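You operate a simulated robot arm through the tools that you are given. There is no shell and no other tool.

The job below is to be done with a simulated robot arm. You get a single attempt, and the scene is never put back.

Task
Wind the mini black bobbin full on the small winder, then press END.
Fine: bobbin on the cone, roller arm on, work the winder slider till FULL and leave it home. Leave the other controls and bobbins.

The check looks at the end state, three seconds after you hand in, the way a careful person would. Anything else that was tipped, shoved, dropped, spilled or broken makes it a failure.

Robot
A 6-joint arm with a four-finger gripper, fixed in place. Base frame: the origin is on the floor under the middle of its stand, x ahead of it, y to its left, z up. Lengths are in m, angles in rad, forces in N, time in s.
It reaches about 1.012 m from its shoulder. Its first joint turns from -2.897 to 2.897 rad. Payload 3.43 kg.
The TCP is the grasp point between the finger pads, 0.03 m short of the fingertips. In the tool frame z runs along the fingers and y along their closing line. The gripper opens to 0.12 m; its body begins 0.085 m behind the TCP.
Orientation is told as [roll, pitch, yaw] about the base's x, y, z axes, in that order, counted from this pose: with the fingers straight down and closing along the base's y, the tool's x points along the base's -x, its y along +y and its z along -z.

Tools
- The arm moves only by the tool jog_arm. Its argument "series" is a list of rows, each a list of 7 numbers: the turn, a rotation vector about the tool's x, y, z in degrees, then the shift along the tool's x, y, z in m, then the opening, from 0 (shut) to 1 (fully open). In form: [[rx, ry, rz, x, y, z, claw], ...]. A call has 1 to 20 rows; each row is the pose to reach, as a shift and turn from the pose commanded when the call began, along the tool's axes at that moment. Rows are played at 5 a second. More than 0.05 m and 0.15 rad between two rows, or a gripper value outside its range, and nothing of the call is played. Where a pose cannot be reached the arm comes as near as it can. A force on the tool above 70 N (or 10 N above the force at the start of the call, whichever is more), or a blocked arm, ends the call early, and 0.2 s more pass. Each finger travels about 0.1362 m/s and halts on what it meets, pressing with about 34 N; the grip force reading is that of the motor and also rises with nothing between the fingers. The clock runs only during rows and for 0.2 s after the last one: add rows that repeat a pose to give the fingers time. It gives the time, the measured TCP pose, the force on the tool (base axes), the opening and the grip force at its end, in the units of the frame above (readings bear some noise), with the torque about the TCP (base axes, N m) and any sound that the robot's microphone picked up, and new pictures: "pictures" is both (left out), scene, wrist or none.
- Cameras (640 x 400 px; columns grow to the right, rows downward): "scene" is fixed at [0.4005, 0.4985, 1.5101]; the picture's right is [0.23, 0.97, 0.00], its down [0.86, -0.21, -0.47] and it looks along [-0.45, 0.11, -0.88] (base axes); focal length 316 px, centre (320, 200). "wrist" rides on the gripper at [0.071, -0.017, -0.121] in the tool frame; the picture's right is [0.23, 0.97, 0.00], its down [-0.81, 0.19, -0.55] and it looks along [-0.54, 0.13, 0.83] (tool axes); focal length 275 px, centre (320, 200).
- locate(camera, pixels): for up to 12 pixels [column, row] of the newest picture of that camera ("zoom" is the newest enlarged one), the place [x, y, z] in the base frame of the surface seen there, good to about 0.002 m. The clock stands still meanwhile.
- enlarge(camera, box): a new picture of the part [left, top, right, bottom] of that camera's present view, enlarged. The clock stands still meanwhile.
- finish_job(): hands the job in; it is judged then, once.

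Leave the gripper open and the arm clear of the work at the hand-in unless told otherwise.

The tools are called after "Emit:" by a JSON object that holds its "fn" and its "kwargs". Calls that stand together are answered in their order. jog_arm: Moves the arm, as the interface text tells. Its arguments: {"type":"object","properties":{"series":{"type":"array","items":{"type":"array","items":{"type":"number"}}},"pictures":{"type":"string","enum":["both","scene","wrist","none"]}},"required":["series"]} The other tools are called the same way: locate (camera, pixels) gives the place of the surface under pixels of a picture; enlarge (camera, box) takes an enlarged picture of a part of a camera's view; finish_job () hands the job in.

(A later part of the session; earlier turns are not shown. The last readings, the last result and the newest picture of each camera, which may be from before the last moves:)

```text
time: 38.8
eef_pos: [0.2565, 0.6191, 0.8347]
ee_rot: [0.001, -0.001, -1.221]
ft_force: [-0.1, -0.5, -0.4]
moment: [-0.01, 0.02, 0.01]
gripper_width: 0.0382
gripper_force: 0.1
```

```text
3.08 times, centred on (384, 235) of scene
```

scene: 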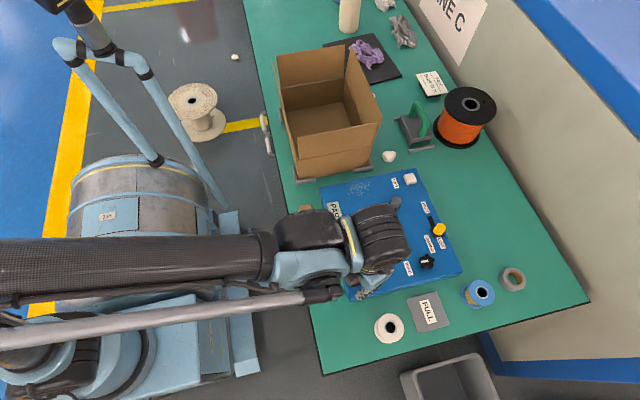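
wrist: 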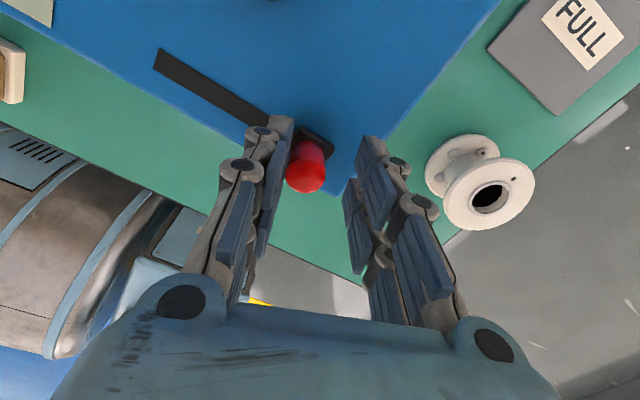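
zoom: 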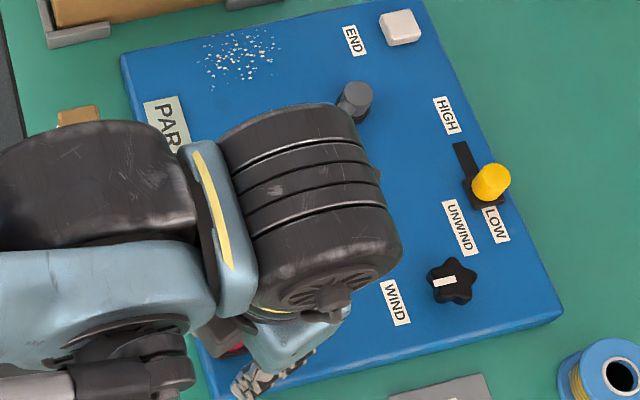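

Knob is nearly home again, display still PART. I do the next outward stroke and look at the display and thread.

Emit:
{"fn": "jog_arm", "kwargs": {"series": [[0, 0, 0, 0.0052, -0.0161, 0, 0.32], [0, 0, 0, 0.0104, -0.0322, 0, 0.32], [0, 0, 0, 0.0157, -0.0483, 0, 0.32], [0, 0, 0, 0.0209, -0.0644, 0, 0.32], [0, 0, 0, 0.0261, -0.0805, 0, 0.32], [0, 0, 0, 0.0313, -0.0966, 0, 0.32], [0, 0, 0, 0.0313, -0.0966, 0, 0.32]], "pictures": "wrist"}}

Emit:
{"fn": "enlarge", "kwargs": {"camera": "wrist", "box": [340, 0, 580, 150]}}

```text
time: 40.4
eef_pos: [0.1564, 0.6166, 0.8341]
ee_rot: [-0.001, -0.002, -1.222]
ft_force: [-0.2, 0.2, 0.9]
moment: [-0.02, -0.06, -0.01]
gripper_width: 0.0383
gripper_force: 0.1
```

wrist: 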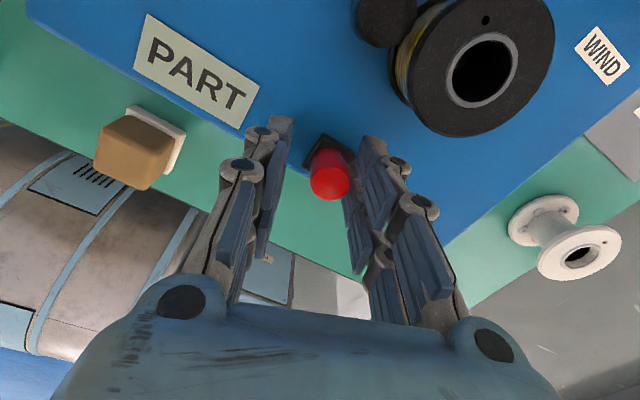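

```text
2.67 times, centred on (460, 75) of wrist
```

zoom: 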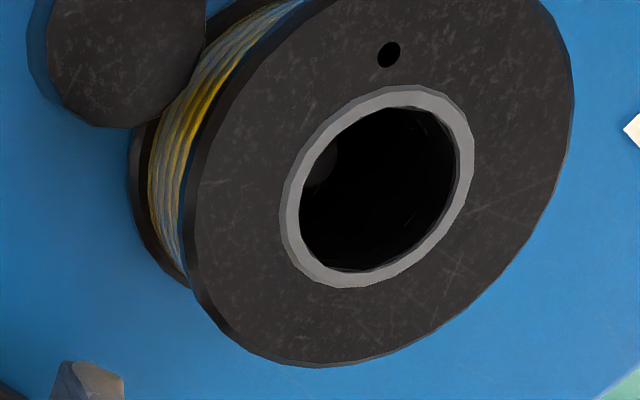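

The thread has grown well; display still PART. I push back toward home and check.

Emit:
{"fn": "jog_arm", "kwargs": {"series": [[0, 0, 0, -0.0052, 0.0161, 0, 0.32], [0, 0, 0, -0.0104, 0.0322, 0, 0.32], [0, 0, 0, -0.0157, 0.0483, 0, 0.32], [0, 0, 0, -0.0209, 0.0644, 0, 0.32], [0, 0, 0, -0.0261, 0.0805, 0, 0.32], [0, 0, 0, -0.0313, 0.0966, 0, 0.32], [0, 0, 0, -0.0313, 0.0966, 0, 0.32]]}}

Emit:
{"fn": "enlarge", "kwargs": {"camera": "scene", "box": [320, 190, 384, 230]}}

```text
time: 42.0
eef_pos: [0.2581, 0.6207, 0.8347]
ee_rot: [0.0, 0.0, -1.221]
ft_force: [-1.6, 0.3, 0.5]
moment: [0.0, 0.06, -0.03]
gripper_width: 0.0394
gripper_force: 0.7
```

scene: 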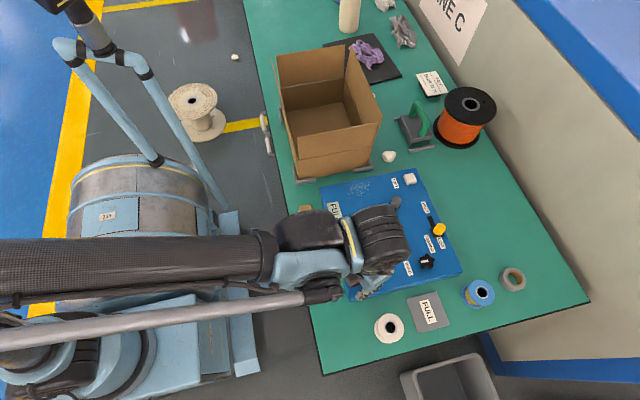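
wrist: 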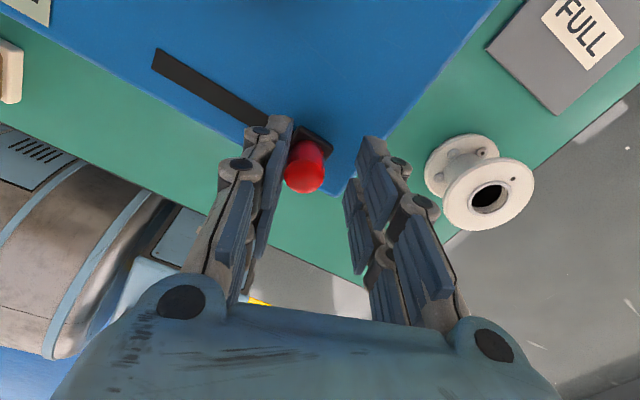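

```text
10.00 times, centred on (352, 210) of scene
```

zoom: 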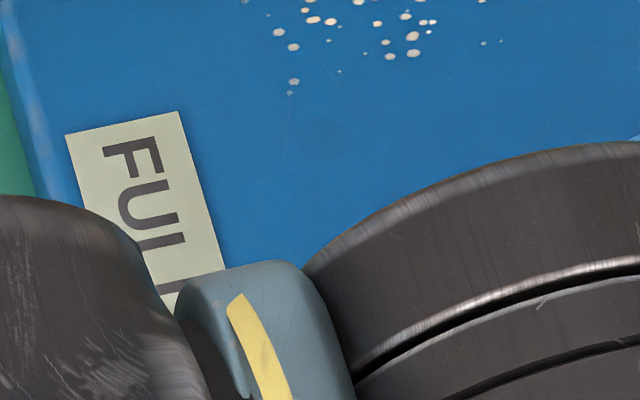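

The display reads FULL. Now I check whether the knob is fully home by measuring it at (303,170).

Emit:
{"fn": "enlarge", "kwargs": {"camera": "wrist", "box": [260, 110, 356, 210]}}

Emit:
{"fn": "locate", "kwargs": {"camera": "zoom", "pixels": [[300, 270], [230, 270], [370, 270], [300, 220], [300, 330], [450, 150], [380, 130], [420, 200]]}}

```text
4.00 times, centred on (308, 160) of wrist
```

zoom: 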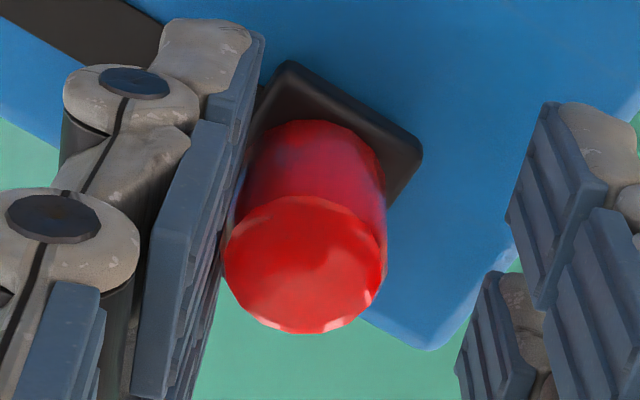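

```text
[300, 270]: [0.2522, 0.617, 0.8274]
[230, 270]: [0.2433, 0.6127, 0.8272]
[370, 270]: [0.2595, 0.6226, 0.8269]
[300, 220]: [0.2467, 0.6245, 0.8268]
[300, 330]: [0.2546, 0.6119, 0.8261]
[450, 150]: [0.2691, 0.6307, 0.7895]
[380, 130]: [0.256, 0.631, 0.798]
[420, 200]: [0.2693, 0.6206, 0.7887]
```

Knob centre reads (0.252,0.617), matching its start place. I press 2 mm more toward home to make sure it meets its stop.

Emit:
{"fn": "jog_arm", "kwargs": {"series": [[0, 0, 0, -0.0003, 0.001, 0, 0.32], [0, 0, 0, -0.0007, 0.002, 0, 0.32], [0, 0, 0, -0.0007, 0.002, 0, 0.32]], "pictures": "wrist"}}

```text
time: 42.8
eef_pos: [0.2597, 0.6209, 0.8351]
ee_rot: [-0.002, -0.003, -1.221]
ft_force: [-8.2, -1.4, -2.3]
moment: [0.0, 0.12, -0.04]
gripper_width: 0.0421
gripper_force: 3.6
```

wrist: 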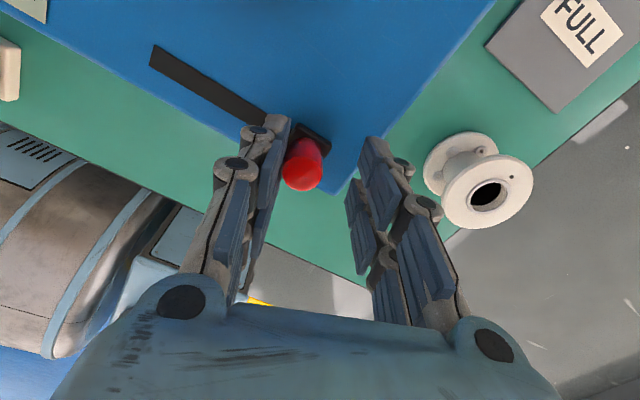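

Force rose to 8 N: the knob is against its home stop. I centre the fingers around the knob and lift straight up.

Emit:
{"fn": "jog_arm", "kwargs": {"series": [[0, 0, 0, 0.001, -0.004, 0, 0.34], [0, 0, 0, 0.002, -0.009, 0, 0.38], [0, 0, 0, 0.002, -0.009, 0, 0.38], [0, 0, 0, 0.002, -0.009, -0.02, 0.38], [0, 0, 0, 0.002, -0.009, -0.05, 0.38], [0, 0, 0, 0.002, -0.009, -0.09, 0.38], [0, 0, 0, 0.002, -0.009, -0.135, 0.38], [0, 0, 0, 0.002, -0.009, -0.135, 0.38]]}}

Emit:
{"fn": "enlarge", "kwargs": {"camera": "wrist", "box": [240, 60, 400, 160]}}

Emit:
{"fn": "enlarge", "kwargs": {"camera": "scene", "box": [320, 170, 448, 300]}}

```text
time: 44.6
eef_pos: [0.2499, 0.6201, 0.9704]
ee_rot: [0.0, -0.002, -1.222]
ft_force: [-1.2, -0.6, 0.0]
moment: [0.01, -0.01, -0.01]
gripper_width: 0.0459
gripper_force: 0.1
```

scene: 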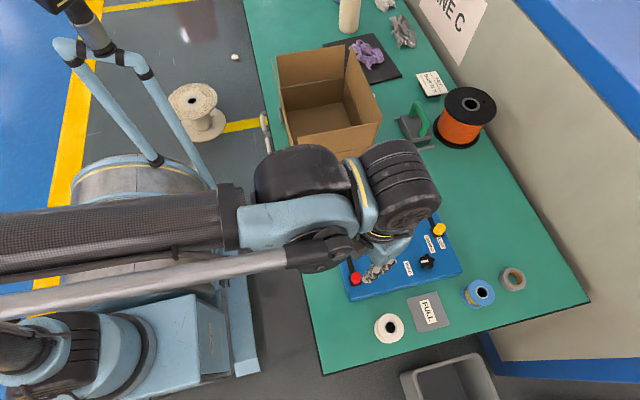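
wrist: 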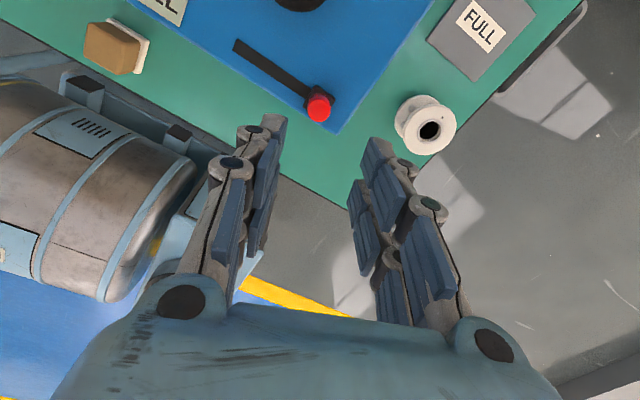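

```text
4.00 times, centred on (320, 110) of wrist
```

zoom: 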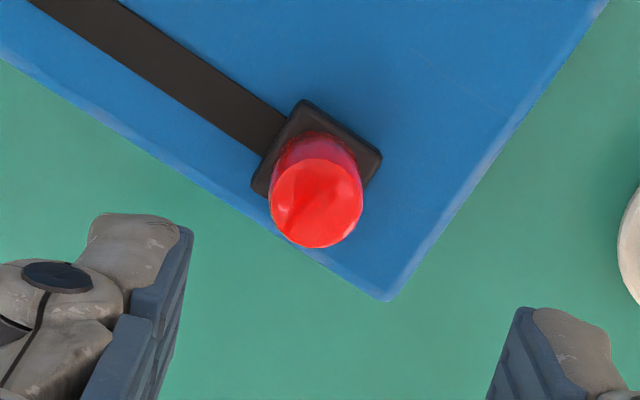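

```text
3.08 times, centred on (384, 235) of scene
```

zoom: 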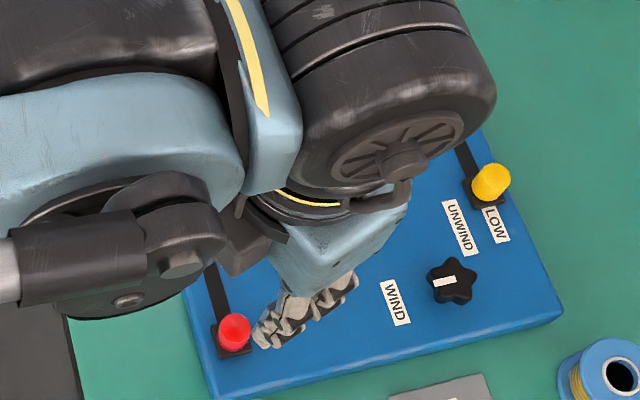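

The slider is home. Before going to END I check the box top height and the arm's own link heights for clearance.

Emit:
{"fn": "locate", "kwargs": {"camera": "scene", "pixels": [[280, 55], [345, 52], [349, 80], [378, 122], [285, 110], [330, 148], [120, 235], [300, 165], [300, 215], [395, 170], [330, 255], [150, 280]]}}

Emit:
{"fn": "enlarge", "kwargs": {"camera": "scene", "box": [260, 30, 400, 180]}}

```text
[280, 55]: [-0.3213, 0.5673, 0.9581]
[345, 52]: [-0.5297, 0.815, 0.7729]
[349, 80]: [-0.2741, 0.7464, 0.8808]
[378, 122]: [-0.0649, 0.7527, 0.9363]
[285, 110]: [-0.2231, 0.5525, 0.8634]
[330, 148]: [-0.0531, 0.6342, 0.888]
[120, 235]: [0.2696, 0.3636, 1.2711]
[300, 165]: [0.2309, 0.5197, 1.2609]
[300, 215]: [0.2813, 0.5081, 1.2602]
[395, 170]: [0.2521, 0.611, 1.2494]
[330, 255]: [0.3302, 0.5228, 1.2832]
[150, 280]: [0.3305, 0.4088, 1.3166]
```

```text
2.67 times, centred on (330, 105) of scene
```

zoom: 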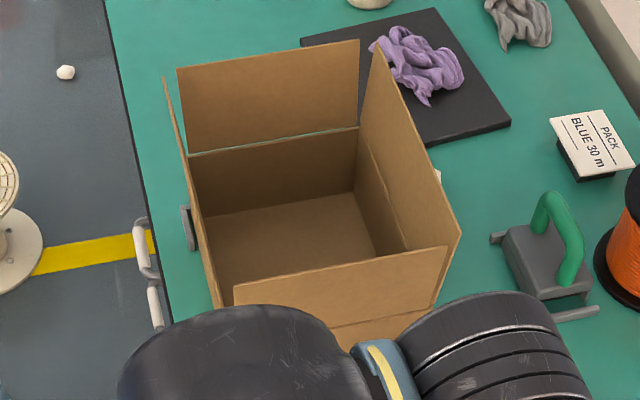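

Arm links sit well above the box top (about 0.96) and the forearm stays on the +x side. I travel at z 0.97 to above END at (0.027,0.8325), turn to yaw -50° and shut the fingers on the way.

Emit:
{"fn": "jog_arm", "kwargs": {"series": [[0, 0, -3, 0.0345, -0.0171, 0, 0.3], [0, 0, -6, 0.069, -0.0342, 0, 0.2], [0, 0, -9, 0.1035, -0.0513, 0, 0.1], [0, 0, -12, 0.138, -0.0685, 0, 0], [0, 0, -15, 0.1724, -0.0856, 0, 0], [0, 0, -18, 0.2069, -0.1027, 0, 0], [0, 0, -20, 0.2414, -0.1198, 0, 0], [0, 0, -20, 0.2759, -0.1369, 0, 0], [0, 0, -20, 0.2759, -0.1369, 0, 0]]}}

Emit:
{"fn": "enlarge", "kwargs": {"camera": "wrist", "box": [220, 60, 420, 185]}}

Emit:
{"fn": "enlarge", "kwargs": {"camera": "scene", "box": [310, 130, 470, 260]}}

```text
time: 46.6
eef_pos: [0.0254, 0.8318, 0.9683]
ee_rot: [-0.001, -0.002, -0.875]
ft_force: [-0.4, 0.7, -0.2]
moment: [0.02, -0.02, -0.02]
gripper_width: 0.0
gripper_force: 33.3
```

scene: 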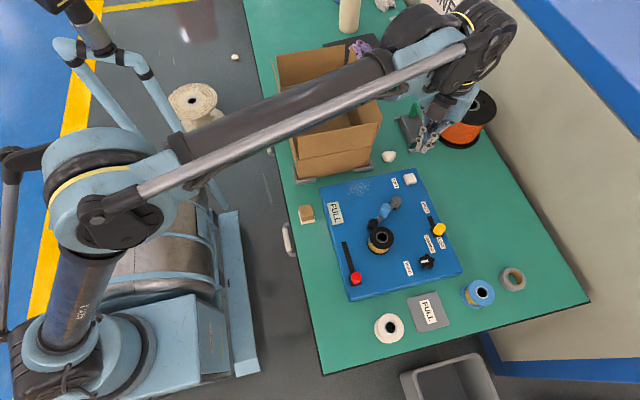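
wrist: 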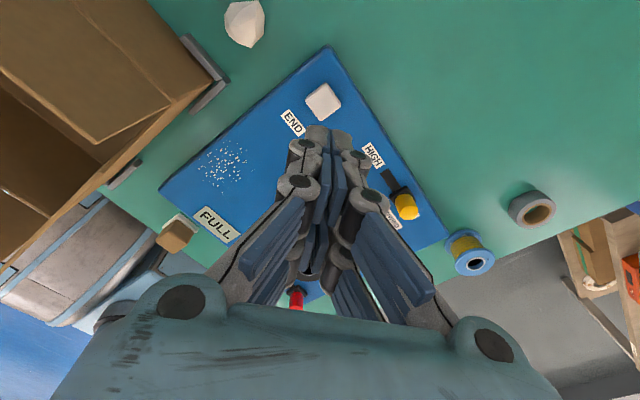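

```text
3.20 times, centred on (320, 122) of wrist
```

zoom: 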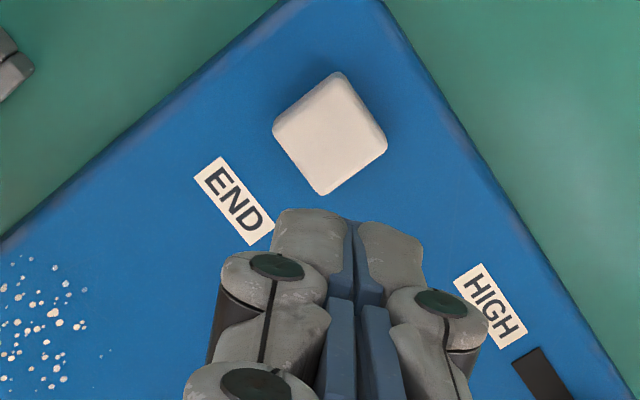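

```text
3.08 times, centred on (390, 195) of scene
```

zoom: 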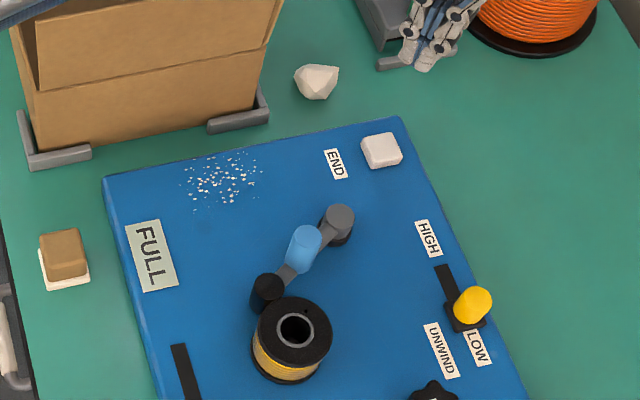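

The whole panel is in view: bobbin full of yellow thread, roller on it, display FULL, slider home. The END button is near (324,101) in the wrist view; I measure it exactly.

Emit:
{"fn": "locate", "kwargs": {"camera": "zoom", "pixels": [[235, 150], [382, 140], [395, 165], [370, 155]]}}

Emit:
{"fn": "locate", "kwargs": {"camera": "wrist", "pixels": [[323, 100], [309, 101], [338, 103], [325, 86], [322, 118], [316, 93], [331, 109]]}}

Emit:
{"fn": "enlarge", "kwargs": {"camera": "scene", "box": [348, 190, 412, 260]}}

```text
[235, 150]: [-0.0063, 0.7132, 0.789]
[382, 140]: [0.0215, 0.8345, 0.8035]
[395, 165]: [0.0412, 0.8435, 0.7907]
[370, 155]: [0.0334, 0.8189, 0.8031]
```

```text
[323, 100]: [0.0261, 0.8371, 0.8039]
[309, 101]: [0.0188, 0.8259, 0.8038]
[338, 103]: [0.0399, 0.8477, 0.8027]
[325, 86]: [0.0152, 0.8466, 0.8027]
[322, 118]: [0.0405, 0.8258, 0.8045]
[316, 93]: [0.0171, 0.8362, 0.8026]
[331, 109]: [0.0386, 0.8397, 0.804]
```

```text
5.71 times, centred on (380, 225) of scene
```

zoom: 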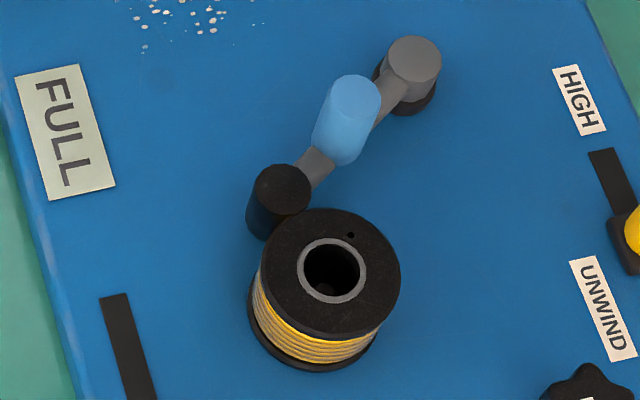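

END's top is centred at about (0.028,0.836), z 0.8035. I shift to it and lower to TCP z≈0.845 (fingertips about 0.815).

Emit:
{"fn": "jog_arm", "kwargs": {"series": [[0, 0, 0, 0.0012, 0.0044, 0.03, 0], [0, 0, 0, 0.0012, 0.0044, 0.065, 0], [0, 0, 0, 0.0012, 0.0044, 0.095, 0], [0, 0, 0, 0.0012, 0.0044, 0.115, 0], [0, 0, 0, 0.0012, 0.0044, 0.123, 0], [0, 0, 0, 0.0012, 0.0044, 0.123, 0]]}}

Emit:
{"fn": "enlarge", "kwargs": {"camera": "scene", "box": [370, 140, 450, 200]}}

Emit:
{"fn": "enlarge", "kwargs": {"camera": "wrist", "box": [220, 60, 420, 185]}}

```text
time: 48.0
eef_pos: [0.0301, 0.8348, 0.8455]
ee_rot: [0.0, -0.002, -0.873]
ft_force: [-0.7, 0.4, -1.1]
moment: [-0.01, 0.02, 0.03]
gripper_width: 0.0
gripper_force: 33.5
```

scene: 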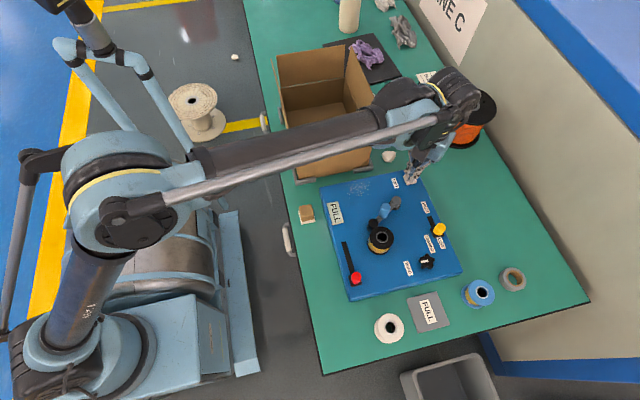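
wrist: 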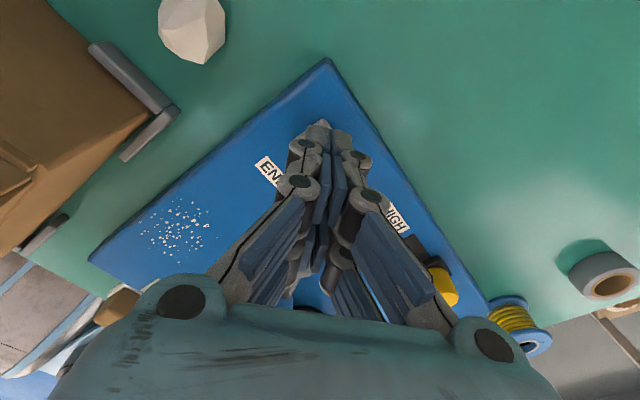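

```text
6.67 times, centred on (410, 170) of scene
```

zoom: 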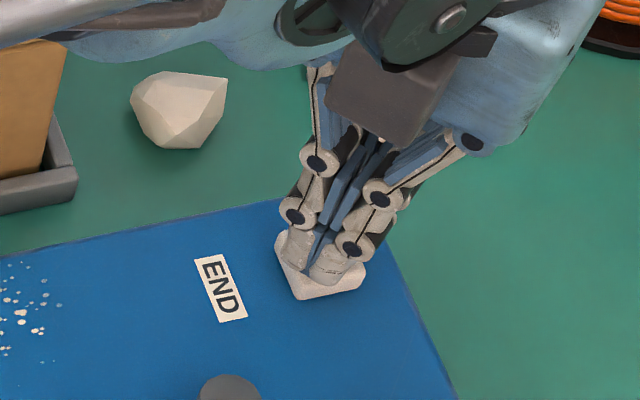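

```text
3.20 times, centred on (320, 122) of wrist
```

zoom: 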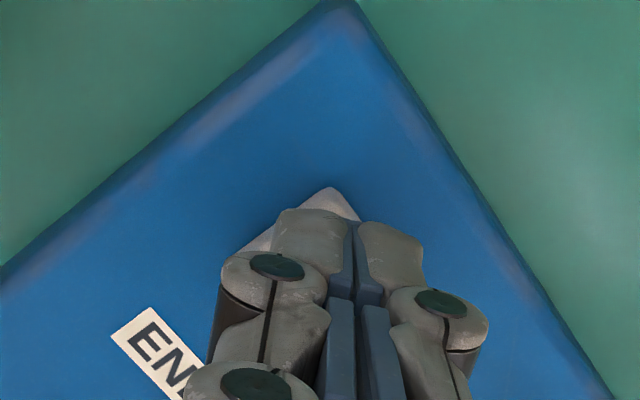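

Fingertips are right over END. I nudge 2 mm toward -x and creep down to touch it.

Emit:
{"fn": "jog_arm", "kwargs": {"series": [[0, 0, 0, 0.0013, -0.0015, 0.004, 0], [0, 0, 0, 0.0013, -0.0015, 0.008, 0], [0, 0, 0, 0.0013, -0.0015, 0.011, 0], [0, 0, 0, 0.0013, -0.0015, 0.0125, 0], [0, 0, 0, 0.0013, -0.0015, 0.0125, 0]], "pictures": "none"}}

```text
time: 49.2
eef_pos: [0.0278, 0.8346, 0.8349]
ee_rot: [-0.001, -0.002, -0.873]
ft_force: [-0.2, 0.9, 0.0]
moment: [0.03, 0.01, 0.0]
gripper_width: 0.0
gripper_force: 33.1
```

No contact yet at z 0.835. I go down in 1 mm steps to press the button.

Emit:
{"fn": "jog_arm", "kwargs": {"series": [[0, 0, 0, 0, 0, 0.001, 0], [0, 0, 0, 0, 0, 0.002, 0], [0, 0, 0, 0, 0, 0.003, 0], [0, 0, 0, 0, 0, 0.004, 0], [0, 0, 0, 0, 0, 0.004, 0]]}}

Emit:
{"fn": "enlarge", "kwargs": {"camera": "scene", "box": [310, 140, 430, 230]}}

```text
time: 50.4
eef_pos: [0.028, 0.8354, 0.8292]
ee_rot: [0.0, 0.0, -0.874]
ft_force: [0.3, 0.0, 0.2]
moment: [0.03, -0.04, -0.03]
gripper_width: 0.0057
gripper_force: 33.2
```

scene: 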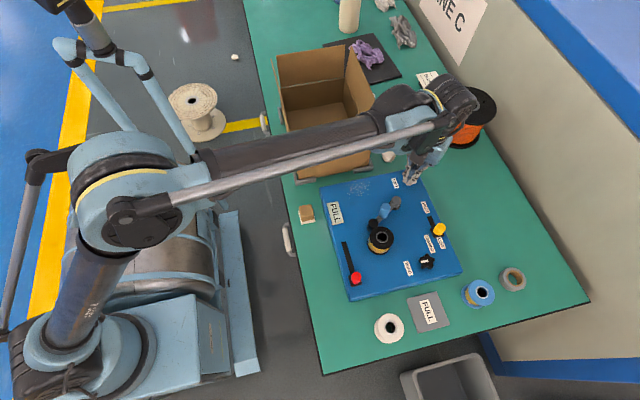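
wrist: 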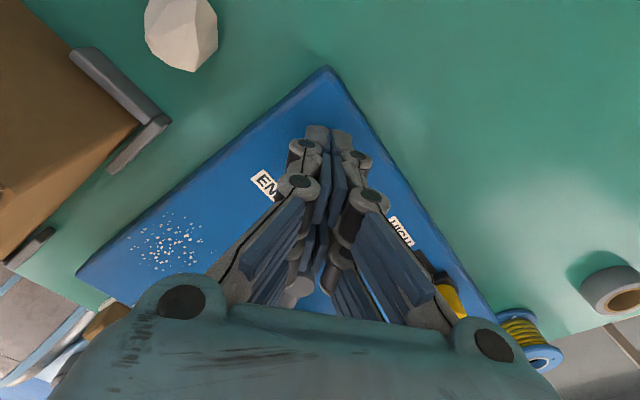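

```text
4.44 times, centred on (370, 185) of scene
```

zoom: 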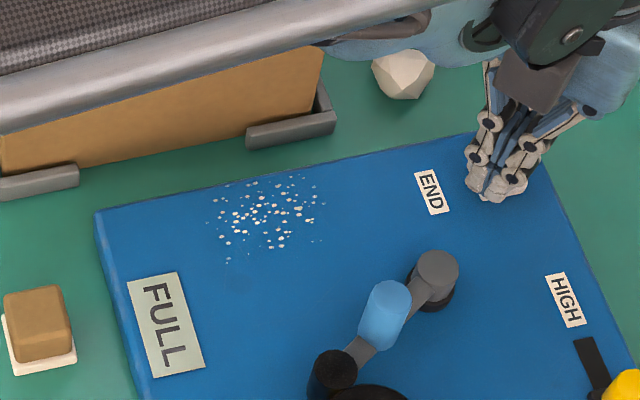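

TCP is at z 0.829 with hardly any force, but the gripper width reads 0.0057, so the tips touched something. I look closer at the button from both cameras.

Emit:
{"fn": "enlarge", "kwargs": {"camera": "scene", "box": [394, 160, 434, 190]}}

Emit:
{"fn": "enlarge", "kwargs": {"camera": "wrist", "box": [270, 80, 380, 180]}}

```text
13.33 times, centred on (414, 175) of scene
```

zoom: 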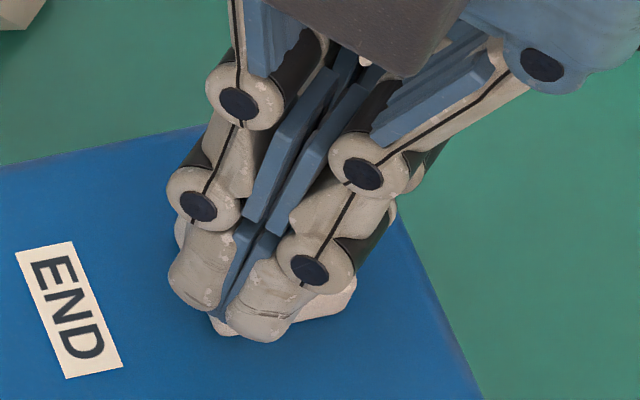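

```text
4.00 times, centred on (325, 130) of wrist
```

zoom: 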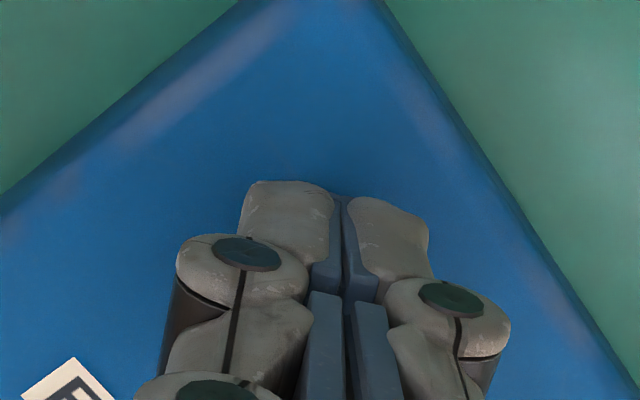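

I press 2 mm further and read the force.

Emit:
{"fn": "jog_arm", "kwargs": {"series": [[0, 0, 0, 0, 0, 0.001, 0], [0, 0, 0, 0, 0, 0.002, 0], [0, 0, 0, 0, 0, 0.002, 0]], "pictures": "none"}}

```text
time: 51.2
eef_pos: [0.0269, 0.8342, 0.8284]
ee_rot: [0.001, 0.0, -0.872]
ft_force: [-0.5, 0.4, 0.9]
moment: [0.02, 0.02, 0.0]
gripper_width: 0.0059
gripper_force: 33.7
```

Still nearly no force. I lift 0.03 m to see the button and whether the fingers close again.

Emit:
{"fn": "jog_arm", "kwargs": {"series": [[0, 0, 0, 0, 0, -0.005, 0], [0, 0, 0, 0, 0, -0.015, 0], [0, 0, 0, 0, 0, -0.03, 0], [0, 0, 0, 0, 0, -0.03, 0]]}}

Emit:
{"fn": "enlarge", "kwargs": {"camera": "scene", "box": [390, 150, 438, 190]}}

Emit:
{"fn": "enlarge", "kwargs": {"camera": "wrist", "box": [220, 60, 420, 185]}}

```text
time: 52.2
eef_pos: [0.0287, 0.8349, 0.8583]
ee_rot: [0.0, -0.002, -0.873]
ft_force: [0.9, 0.3, 0.5]
moment: [0.0, 0.01, 0.03]
gripper_width: 0.0
gripper_force: 33.0
```

scene: 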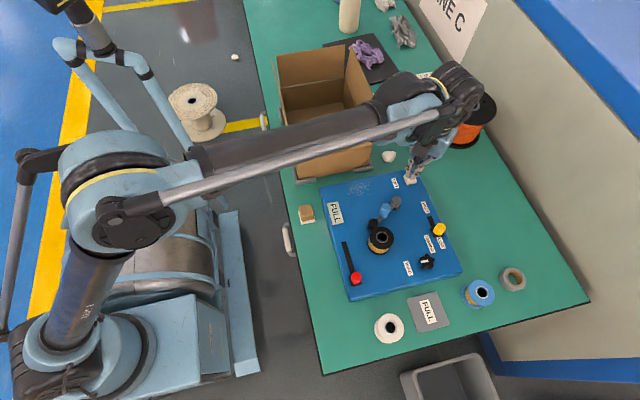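
wrist: 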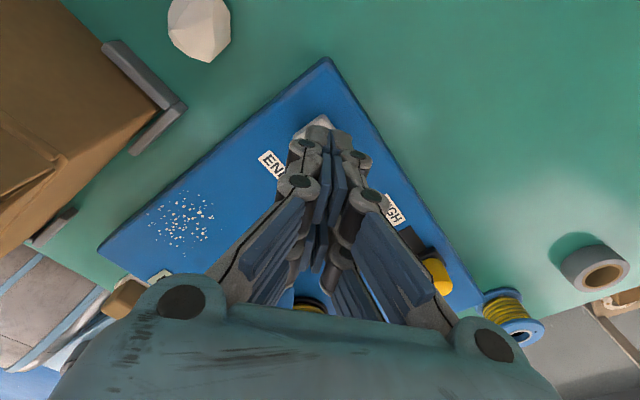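

```text
10.00 times, centred on (414, 170) of scene
```

zoom: 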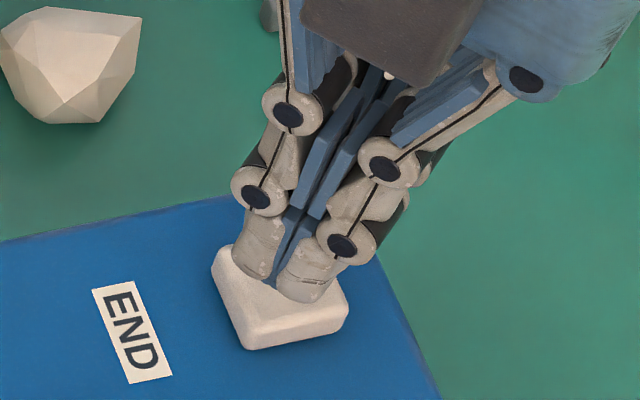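

```text
3.20 times, centred on (320, 122) of wrist
```

zoom: 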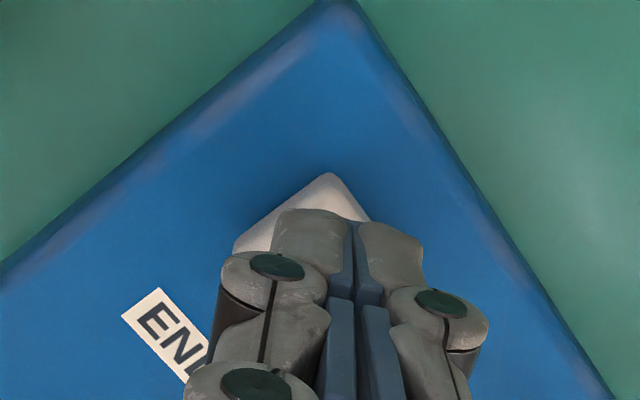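

The fingers shut again. I measure the button's top height and re-read the display.

Emit:
{"fn": "locate", "kwargs": {"camera": "scene", "pixels": [[409, 181], [411, 182], [406, 179], [413, 180]]}}

Emit:
{"fn": "enlarge", "kwargs": {"camera": "scene", "box": [320, 195, 384, 260]}}

```text
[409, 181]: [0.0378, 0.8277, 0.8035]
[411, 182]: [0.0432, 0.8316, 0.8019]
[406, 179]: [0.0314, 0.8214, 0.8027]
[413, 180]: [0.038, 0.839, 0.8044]
```

```text
6.15 times, centred on (352, 228) of scene
```

zoom: 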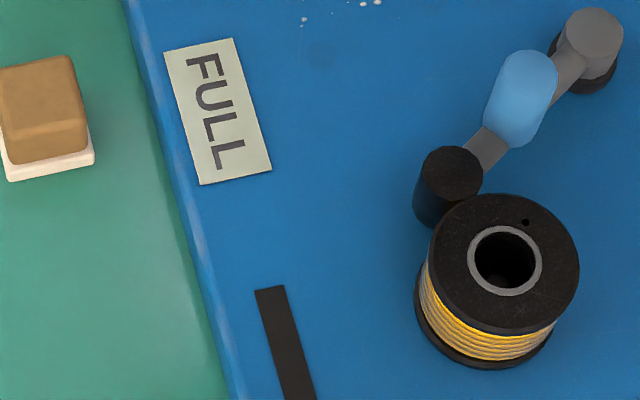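

The button is back at its start height 0.8035 and the display still says FULL, so that press likely straddled the button's corners between the finger pairs. I measure where the individual fingertips are.

Emit:
{"fn": "locate", "kwargs": {"camera": "wrist", "pixels": [[310, 128], [316, 135], [342, 132], [348, 138], [330, 150], [303, 148], [357, 160], [302, 183], [300, 250], [340, 250], [345, 235], [330, 240]]}}

Emit:
{"fn": "enlarge", "kwargs": {"camera": "wrist", "box": [260, 110, 390, 310]}}

```text
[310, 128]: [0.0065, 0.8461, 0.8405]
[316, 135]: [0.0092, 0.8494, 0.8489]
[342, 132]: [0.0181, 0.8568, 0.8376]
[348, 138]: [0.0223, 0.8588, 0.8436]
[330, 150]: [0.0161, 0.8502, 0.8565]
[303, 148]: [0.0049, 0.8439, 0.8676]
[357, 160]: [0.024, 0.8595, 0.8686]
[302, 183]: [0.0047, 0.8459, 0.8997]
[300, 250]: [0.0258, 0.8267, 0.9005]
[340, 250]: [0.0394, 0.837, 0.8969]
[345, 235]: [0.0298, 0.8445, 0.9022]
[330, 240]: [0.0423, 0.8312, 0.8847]
```

```text
2.00 times, centred on (325, 210) of wrist
```

zoom: 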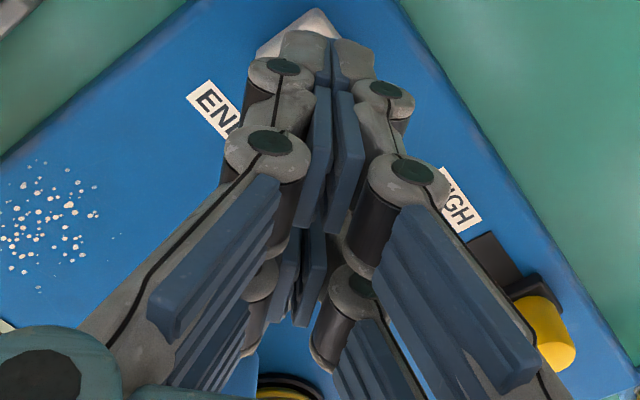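

The tips sit at about ±0.0175 sideways with a gap between, so they landed on the button's corners. I shift -0.017 m along tool x so one closed fingertip pair is over the button's middle, and lower to just above it.

Emit:
{"fn": "jog_arm", "kwargs": {"series": [[0, 0, 0, -0.0085, 0, 0, 0], [0, 0, 0, -0.017, 0, 0, 0], [0, 0, 0, -0.017, 0, 0.01, 0], [0, 0, 0, -0.017, 0, 0.018, 0], [0, 0, 0, -0.017, 0, 0.021, 0], [0, 0, 0, -0.017, 0, 0.021, 0]]}}

Emit:
{"fn": "enlarge", "kwargs": {"camera": "scene", "box": [390, 150, 438, 190]}}

Emit:
{"fn": "enlarge", "kwargs": {"camera": "wrist", "box": [260, 70, 388, 150]}}

```text
time: 53.6
eef_pos: [0.0386, 0.823, 0.8376]
ee_rot: [0.001, -0.002, -0.872]
ft_force: [0.8, -0.2, 0.6]
moment: [-0.04, 0.04, -0.02]
gripper_width: 0.0
gripper_force: 33.5
```

scene: 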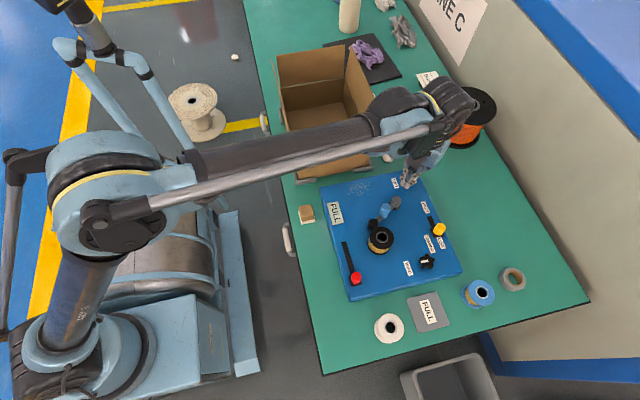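
wrist: 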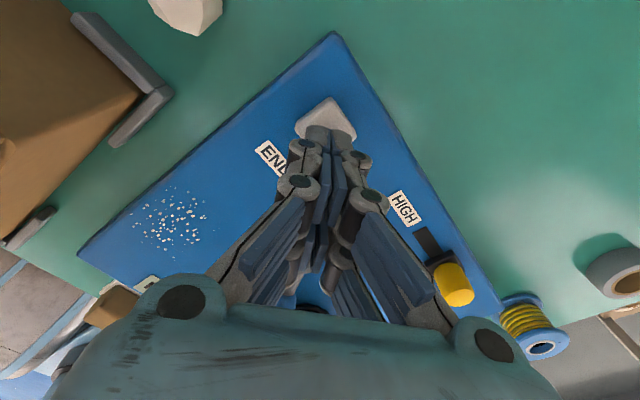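

```text
10.00 times, centred on (414, 170) of scene
```

zoom: 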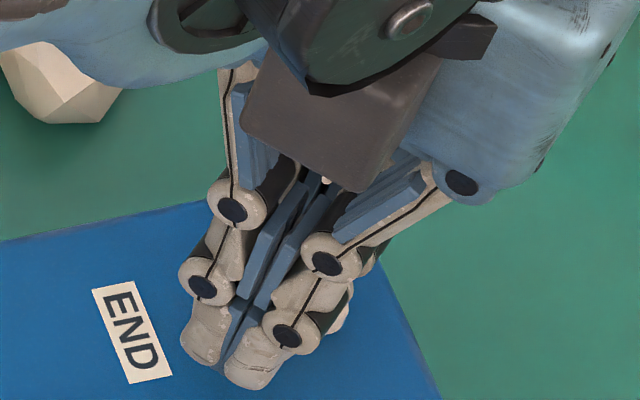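

```text
5.00 times, centred on (324, 110) of wrist
```

zoom: 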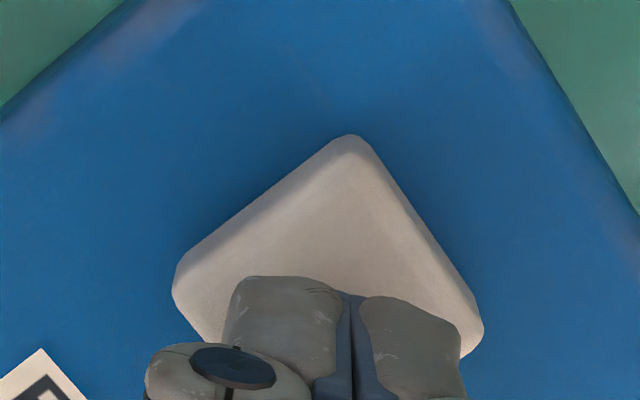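

The tip pair is a bit short of the button's middle. I shift +0.004 along tool x and press down in small steps.

Emit:
{"fn": "jog_arm", "kwargs": {"series": [[0, 0, 0, 0.004, 0, 0, 0], [0, 0, 0, 0.004, 0, 0.002, 0], [0, 0, 0, 0.004, 0, 0.004, 0], [0, 0, 0, 0.004, 0, 0.005, 0], [0, 0, 0, 0.004, 0, 0.005, 0]], "pictures": "none"}}

```text
time: 54.8
eef_pos: [0.037, 0.8255, 0.8325]
ee_rot: [0.0, -0.001, -0.873]
ft_force: [0.5, 0.0, 0.0]
moment: [-0.02, 0.0, -0.01]
gripper_width: 0.0
gripper_force: 33.7
```

Emit:
{"fn": "jog_arm", "kwargs": {"series": [[0, 0, 0, 0, 0, 0.001, 0], [0, 0, 0, 0, 0, 0.002, 0], [0, 0, 0, 0, 0, 0.003, 0], [0, 0, 0, 0, 0, 0.003, 0]]}}

Emit:
{"fn": "enlarge", "kwargs": {"camera": "wrist", "box": [260, 70, 388, 150]}}

```text
time: 55.8
eef_pos: [0.0368, 0.8258, 0.8283]
ee_rot: [-0.001, 0.0, -0.873]
ft_force: [0.5, 1.5, 0.2]
moment: [0.0, 0.0, -0.03]
gripper_width: 0.0061
gripper_force: 33.1
```

scene: 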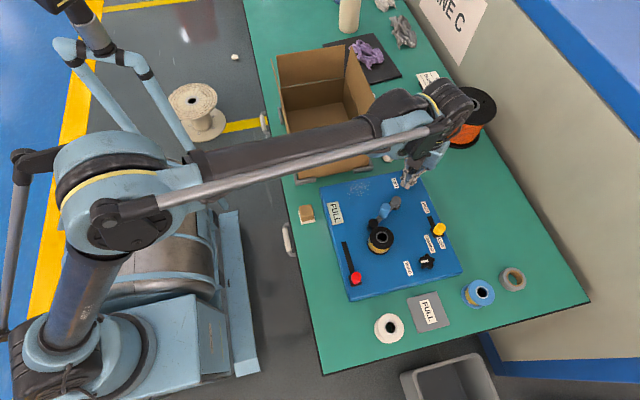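
wrist: 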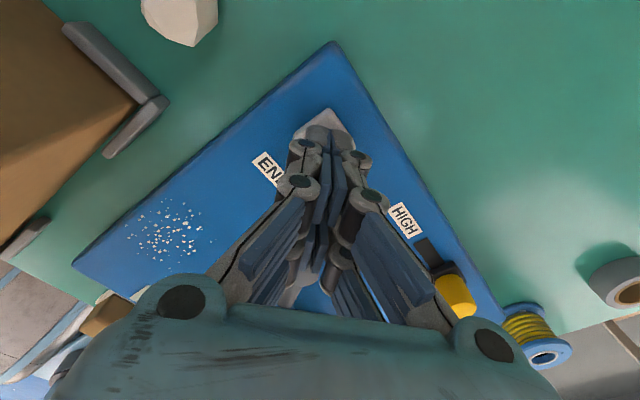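

```text
5.00 times, centred on (324, 110) of wrist
```

zoom: 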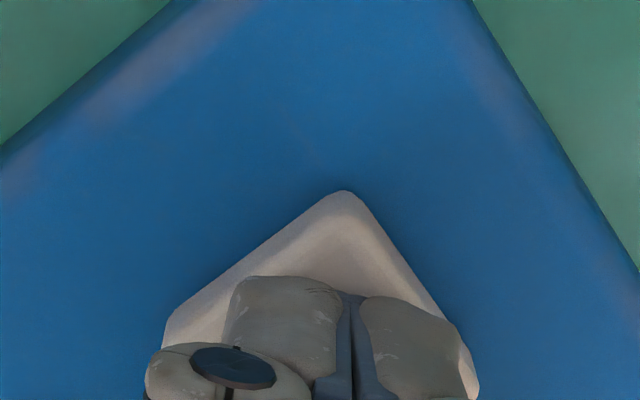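

Again the width reads 0.006 at this height with no net force. I measure the button's top next to the fingertips right now.

Emit:
{"fn": "locate", "kwargs": {"camera": "zoom", "pixels": [[340, 220], [340, 250], [380, 270], [220, 310], [400, 285], [285, 300], [400, 330], [350, 340], [150, 250], [500, 300]]}}

Emit:
{"fn": "enlarge", "kwargs": {"camera": "scene", "box": [390, 150, 438, 190]}}

```text
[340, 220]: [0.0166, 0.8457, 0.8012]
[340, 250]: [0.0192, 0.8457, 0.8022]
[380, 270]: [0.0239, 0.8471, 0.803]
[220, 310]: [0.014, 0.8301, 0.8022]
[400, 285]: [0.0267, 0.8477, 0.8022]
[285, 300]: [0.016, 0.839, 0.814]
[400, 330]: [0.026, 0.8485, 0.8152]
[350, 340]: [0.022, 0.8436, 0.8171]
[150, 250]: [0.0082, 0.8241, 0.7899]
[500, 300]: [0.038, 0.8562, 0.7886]
```

```text
10.00 times, centred on (414, 170) of scene
```

zoom: 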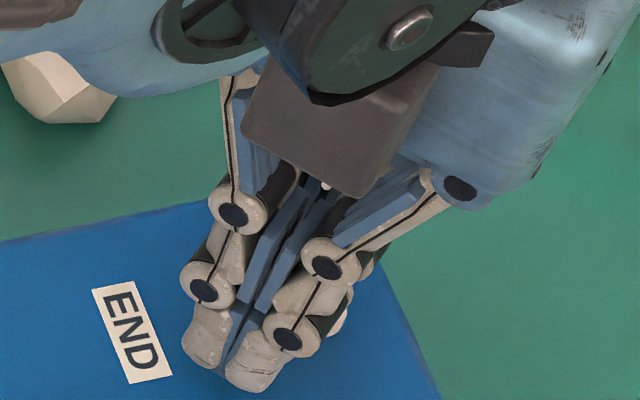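

The button top is still near 0.803, so it isn't really being pressed yet. I go down 2 mm more and read force and width.

Emit:
{"fn": "jog_arm", "kwargs": {"series": [[0, 0, 0, 0, 0, 0.001, 0], [0, 0, 0, 0, 0, 0.002, 0], [0, 0, 0, 0, 0, 0.002, 0]], "pictures": "none"}}

```text
time: 56.6
eef_pos: [0.0367, 0.8254, 0.8266]
ee_rot: [-0.001, -0.002, -0.872]
ft_force: [-0.5, -0.2, 1.4]
moment: [0.02, 0.05, 0.02]
gripper_width: 0.0063
gripper_force: 33.4
```

Emit:
{"fn": "jog_arm", "kwargs": {"series": [[0, 0, 0, 0, 0, 0.001, 0], [0, 0, 0, 0, 0, 0.002, 0], [0, 0, 0, 0, 0, 0.003, 0], [0, 0, 0, 0, 0, 0.003, 0]]}}

Emit:
{"fn": "enlarge", "kwargs": {"camera": "wrist", "box": [260, 70, 388, 150]}}

Emit:
{"fn": "locate", "kwargs": {"camera": "zoom", "pixels": [[340, 240], [345, 260], [380, 285], [400, 285], [220, 310], [285, 285], [285, 300], [150, 250], [500, 300]]}}

```text
time: 57.6
eef_pos: [0.0366, 0.8253, 0.824]
ee_rot: [-0.001, -0.003, -0.872]
ft_force: [2.0, 1.1, 3.5]
moment: [0.03, -0.03, 0.01]
gripper_width: 0.0061
gripper_force: 33.4
heard: click
```

scene: 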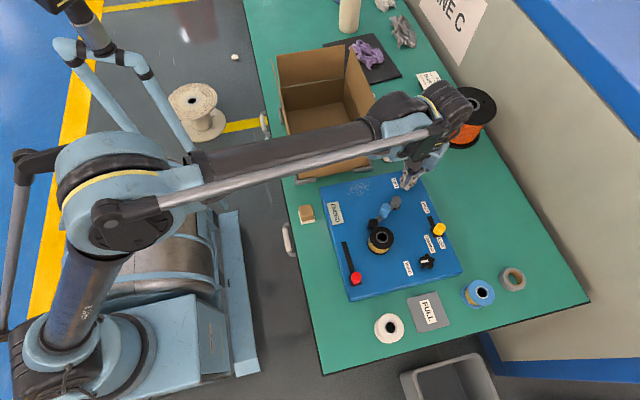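
wrist: 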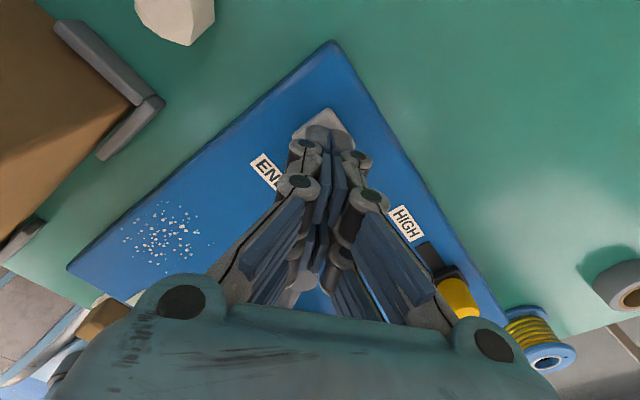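

```text
5.00 times, centred on (324, 110) of wrist
```

zoom: 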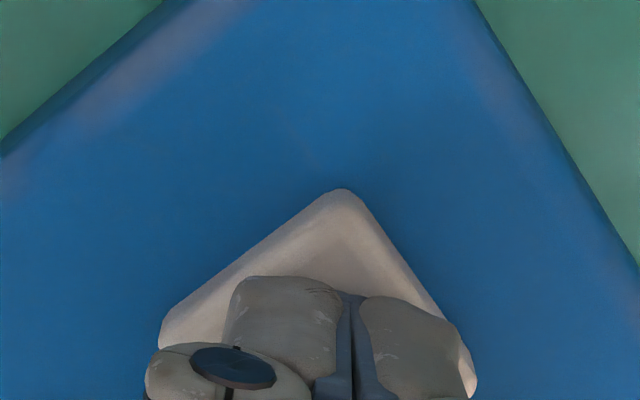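

```text
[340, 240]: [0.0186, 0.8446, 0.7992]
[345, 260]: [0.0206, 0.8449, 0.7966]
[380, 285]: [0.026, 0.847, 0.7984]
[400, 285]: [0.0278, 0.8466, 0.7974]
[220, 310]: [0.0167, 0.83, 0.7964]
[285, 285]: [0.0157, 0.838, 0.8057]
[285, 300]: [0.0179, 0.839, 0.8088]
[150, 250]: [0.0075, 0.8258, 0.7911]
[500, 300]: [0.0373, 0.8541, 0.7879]
```

I heard a click, the button is pressed (top at about 0.798) and the display changed. I release by going straight up.

Emit:
{"fn": "jog_arm", "kwargs": {"series": [[0, 0, 0, 0, 0, -0.005, 0], [0, 0, 0, 0, 0, -0.02, 0], [0, 0, 0, 0, 0, -0.05, 0], [0, 0, 0, 0, 0, -0.09, 0], [0, 0, 0, 0, 0, -0.13, 0], [0, 0, 0, 0, 0, -0.16, 0], [0, 0, 0, 0, 0, -0.16, 0]]}}

Emit:
{"fn": "enlarge", "kwargs": {"camera": "scene", "box": [316, 170, 476, 290]}}

Emit:
{"fn": "enlarge", "kwargs": {"camera": "scene", "box": [320, 195, 384, 260]}}

```text
time: 59.2
eef_pos: [0.0361, 0.8275, 0.9843]
ee_rot: [-0.001, -0.002, -0.874]
ft_force: [0.0, 0.6, -0.3]
moment: [0.0, 0.0, -0.01]
gripper_width: 0.0003
gripper_force: 33.4
```

scene: 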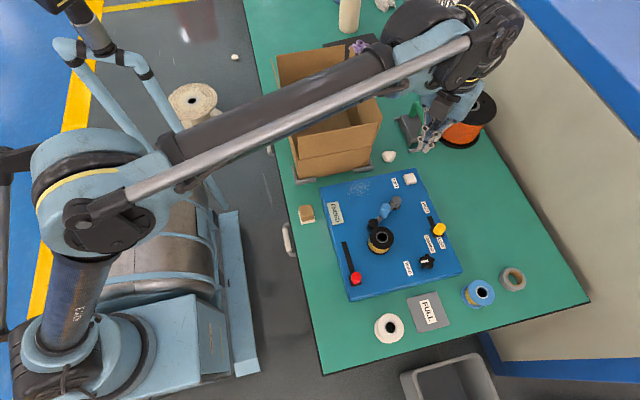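
wrist: 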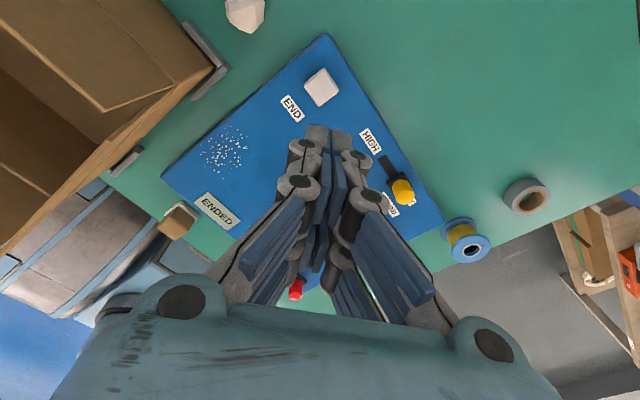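

```text
3.33 times, centred on (396, 230) of scene
```

zoom: 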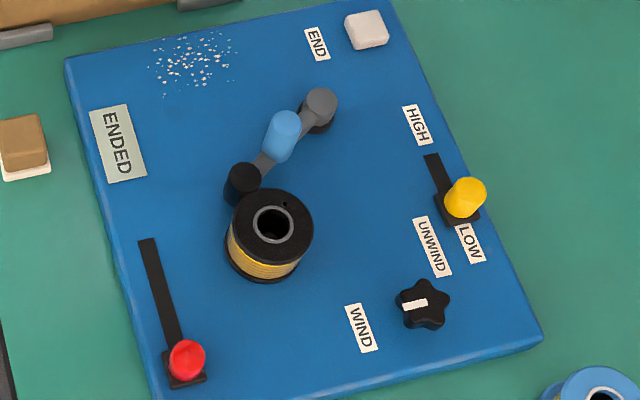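

```text
6.15 times, centred on (352, 228) of scene
```

zoom: 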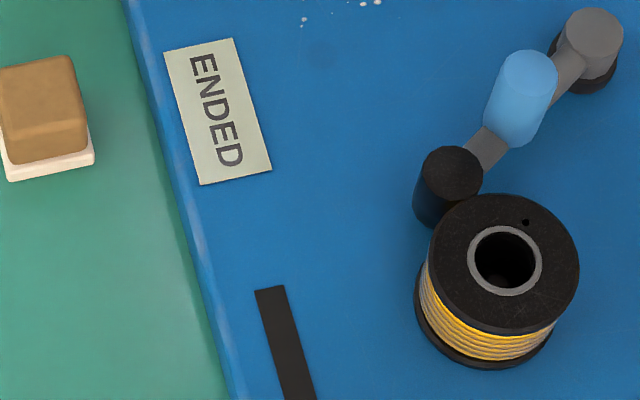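

The display reads ENDED, the bobbin is full, roller on, slider home, knob and tension lever untouched. I rise and withdraw the arm off the bench to about (0.25,0.45,1.07) and open the gripper there.

Emit:
{"fn": "jog_arm", "kwargs": {"series": [[0, 0, 0, 0, 0, -0.043, 0], [0, 0, 0, 0, 0, -0.086, 0], [0, 0, 0, -0.0427, -0.0079, -0.086, 0], [0, 0, 0, -0.0854, -0.0158, -0.086, 0], [0, 0, 0, -0.128, -0.0236, -0.086, 0], [0, 0, 0, -0.1707, -0.0315, -0.086, 0.1], [0, 0, 0, -0.2134, -0.0394, -0.086, 0.2], [0, 0, 0, -0.2561, -0.0473, -0.086, 0.4], [0, 0, 0, -0.2988, -0.0552, -0.086, 0.6], [0, 0, 0, -0.3414, -0.063, -0.086, 0.8], [0, 0, 0, -0.3841, -0.0709, -0.086, 1], [0, 0, 0, -0.4268, -0.0788, -0.086, 1], [0, 0, 0, -0.4268, -0.0788, -0.086, 1], [0, 0, 0, -0.4268, -0.0788, -0.086, 1]]}}

Emit:
{"fn": "enlarge", "kwargs": {"camera": "scene", "box": [316, 170, 476, 290]}}

```text
time: 62.2
eef_pos: [0.2519, 0.4481, 1.0729]
ee_rot: [0.0, 0.0, -0.872]
ft_force: [-0.7, 0.0, 0.4]
moment: [-0.02, 0.0, -0.03]
gripper_width: 0.1203
gripper_force: 0.0
```

scene: 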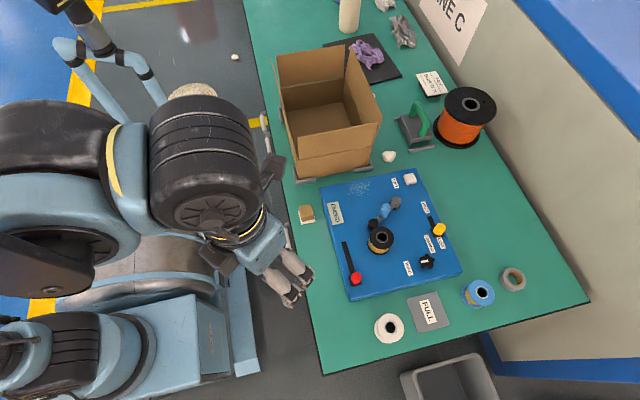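
wrist: 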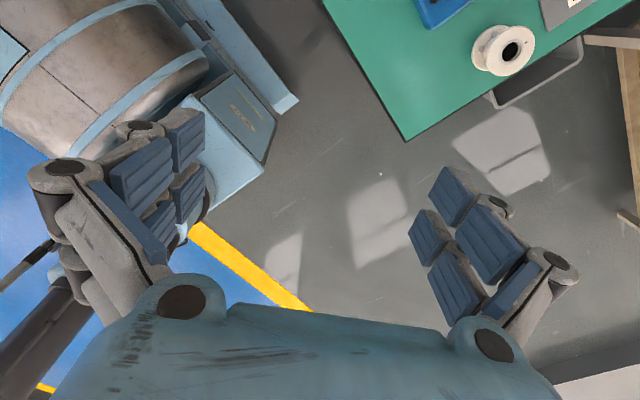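

```text
3.33 times, centred on (396, 230) of scene
```

zoom: 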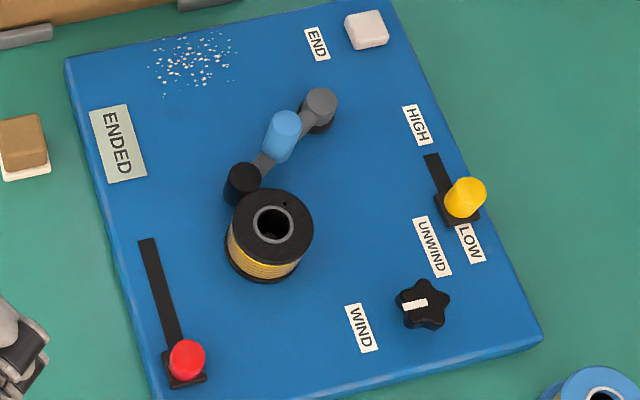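

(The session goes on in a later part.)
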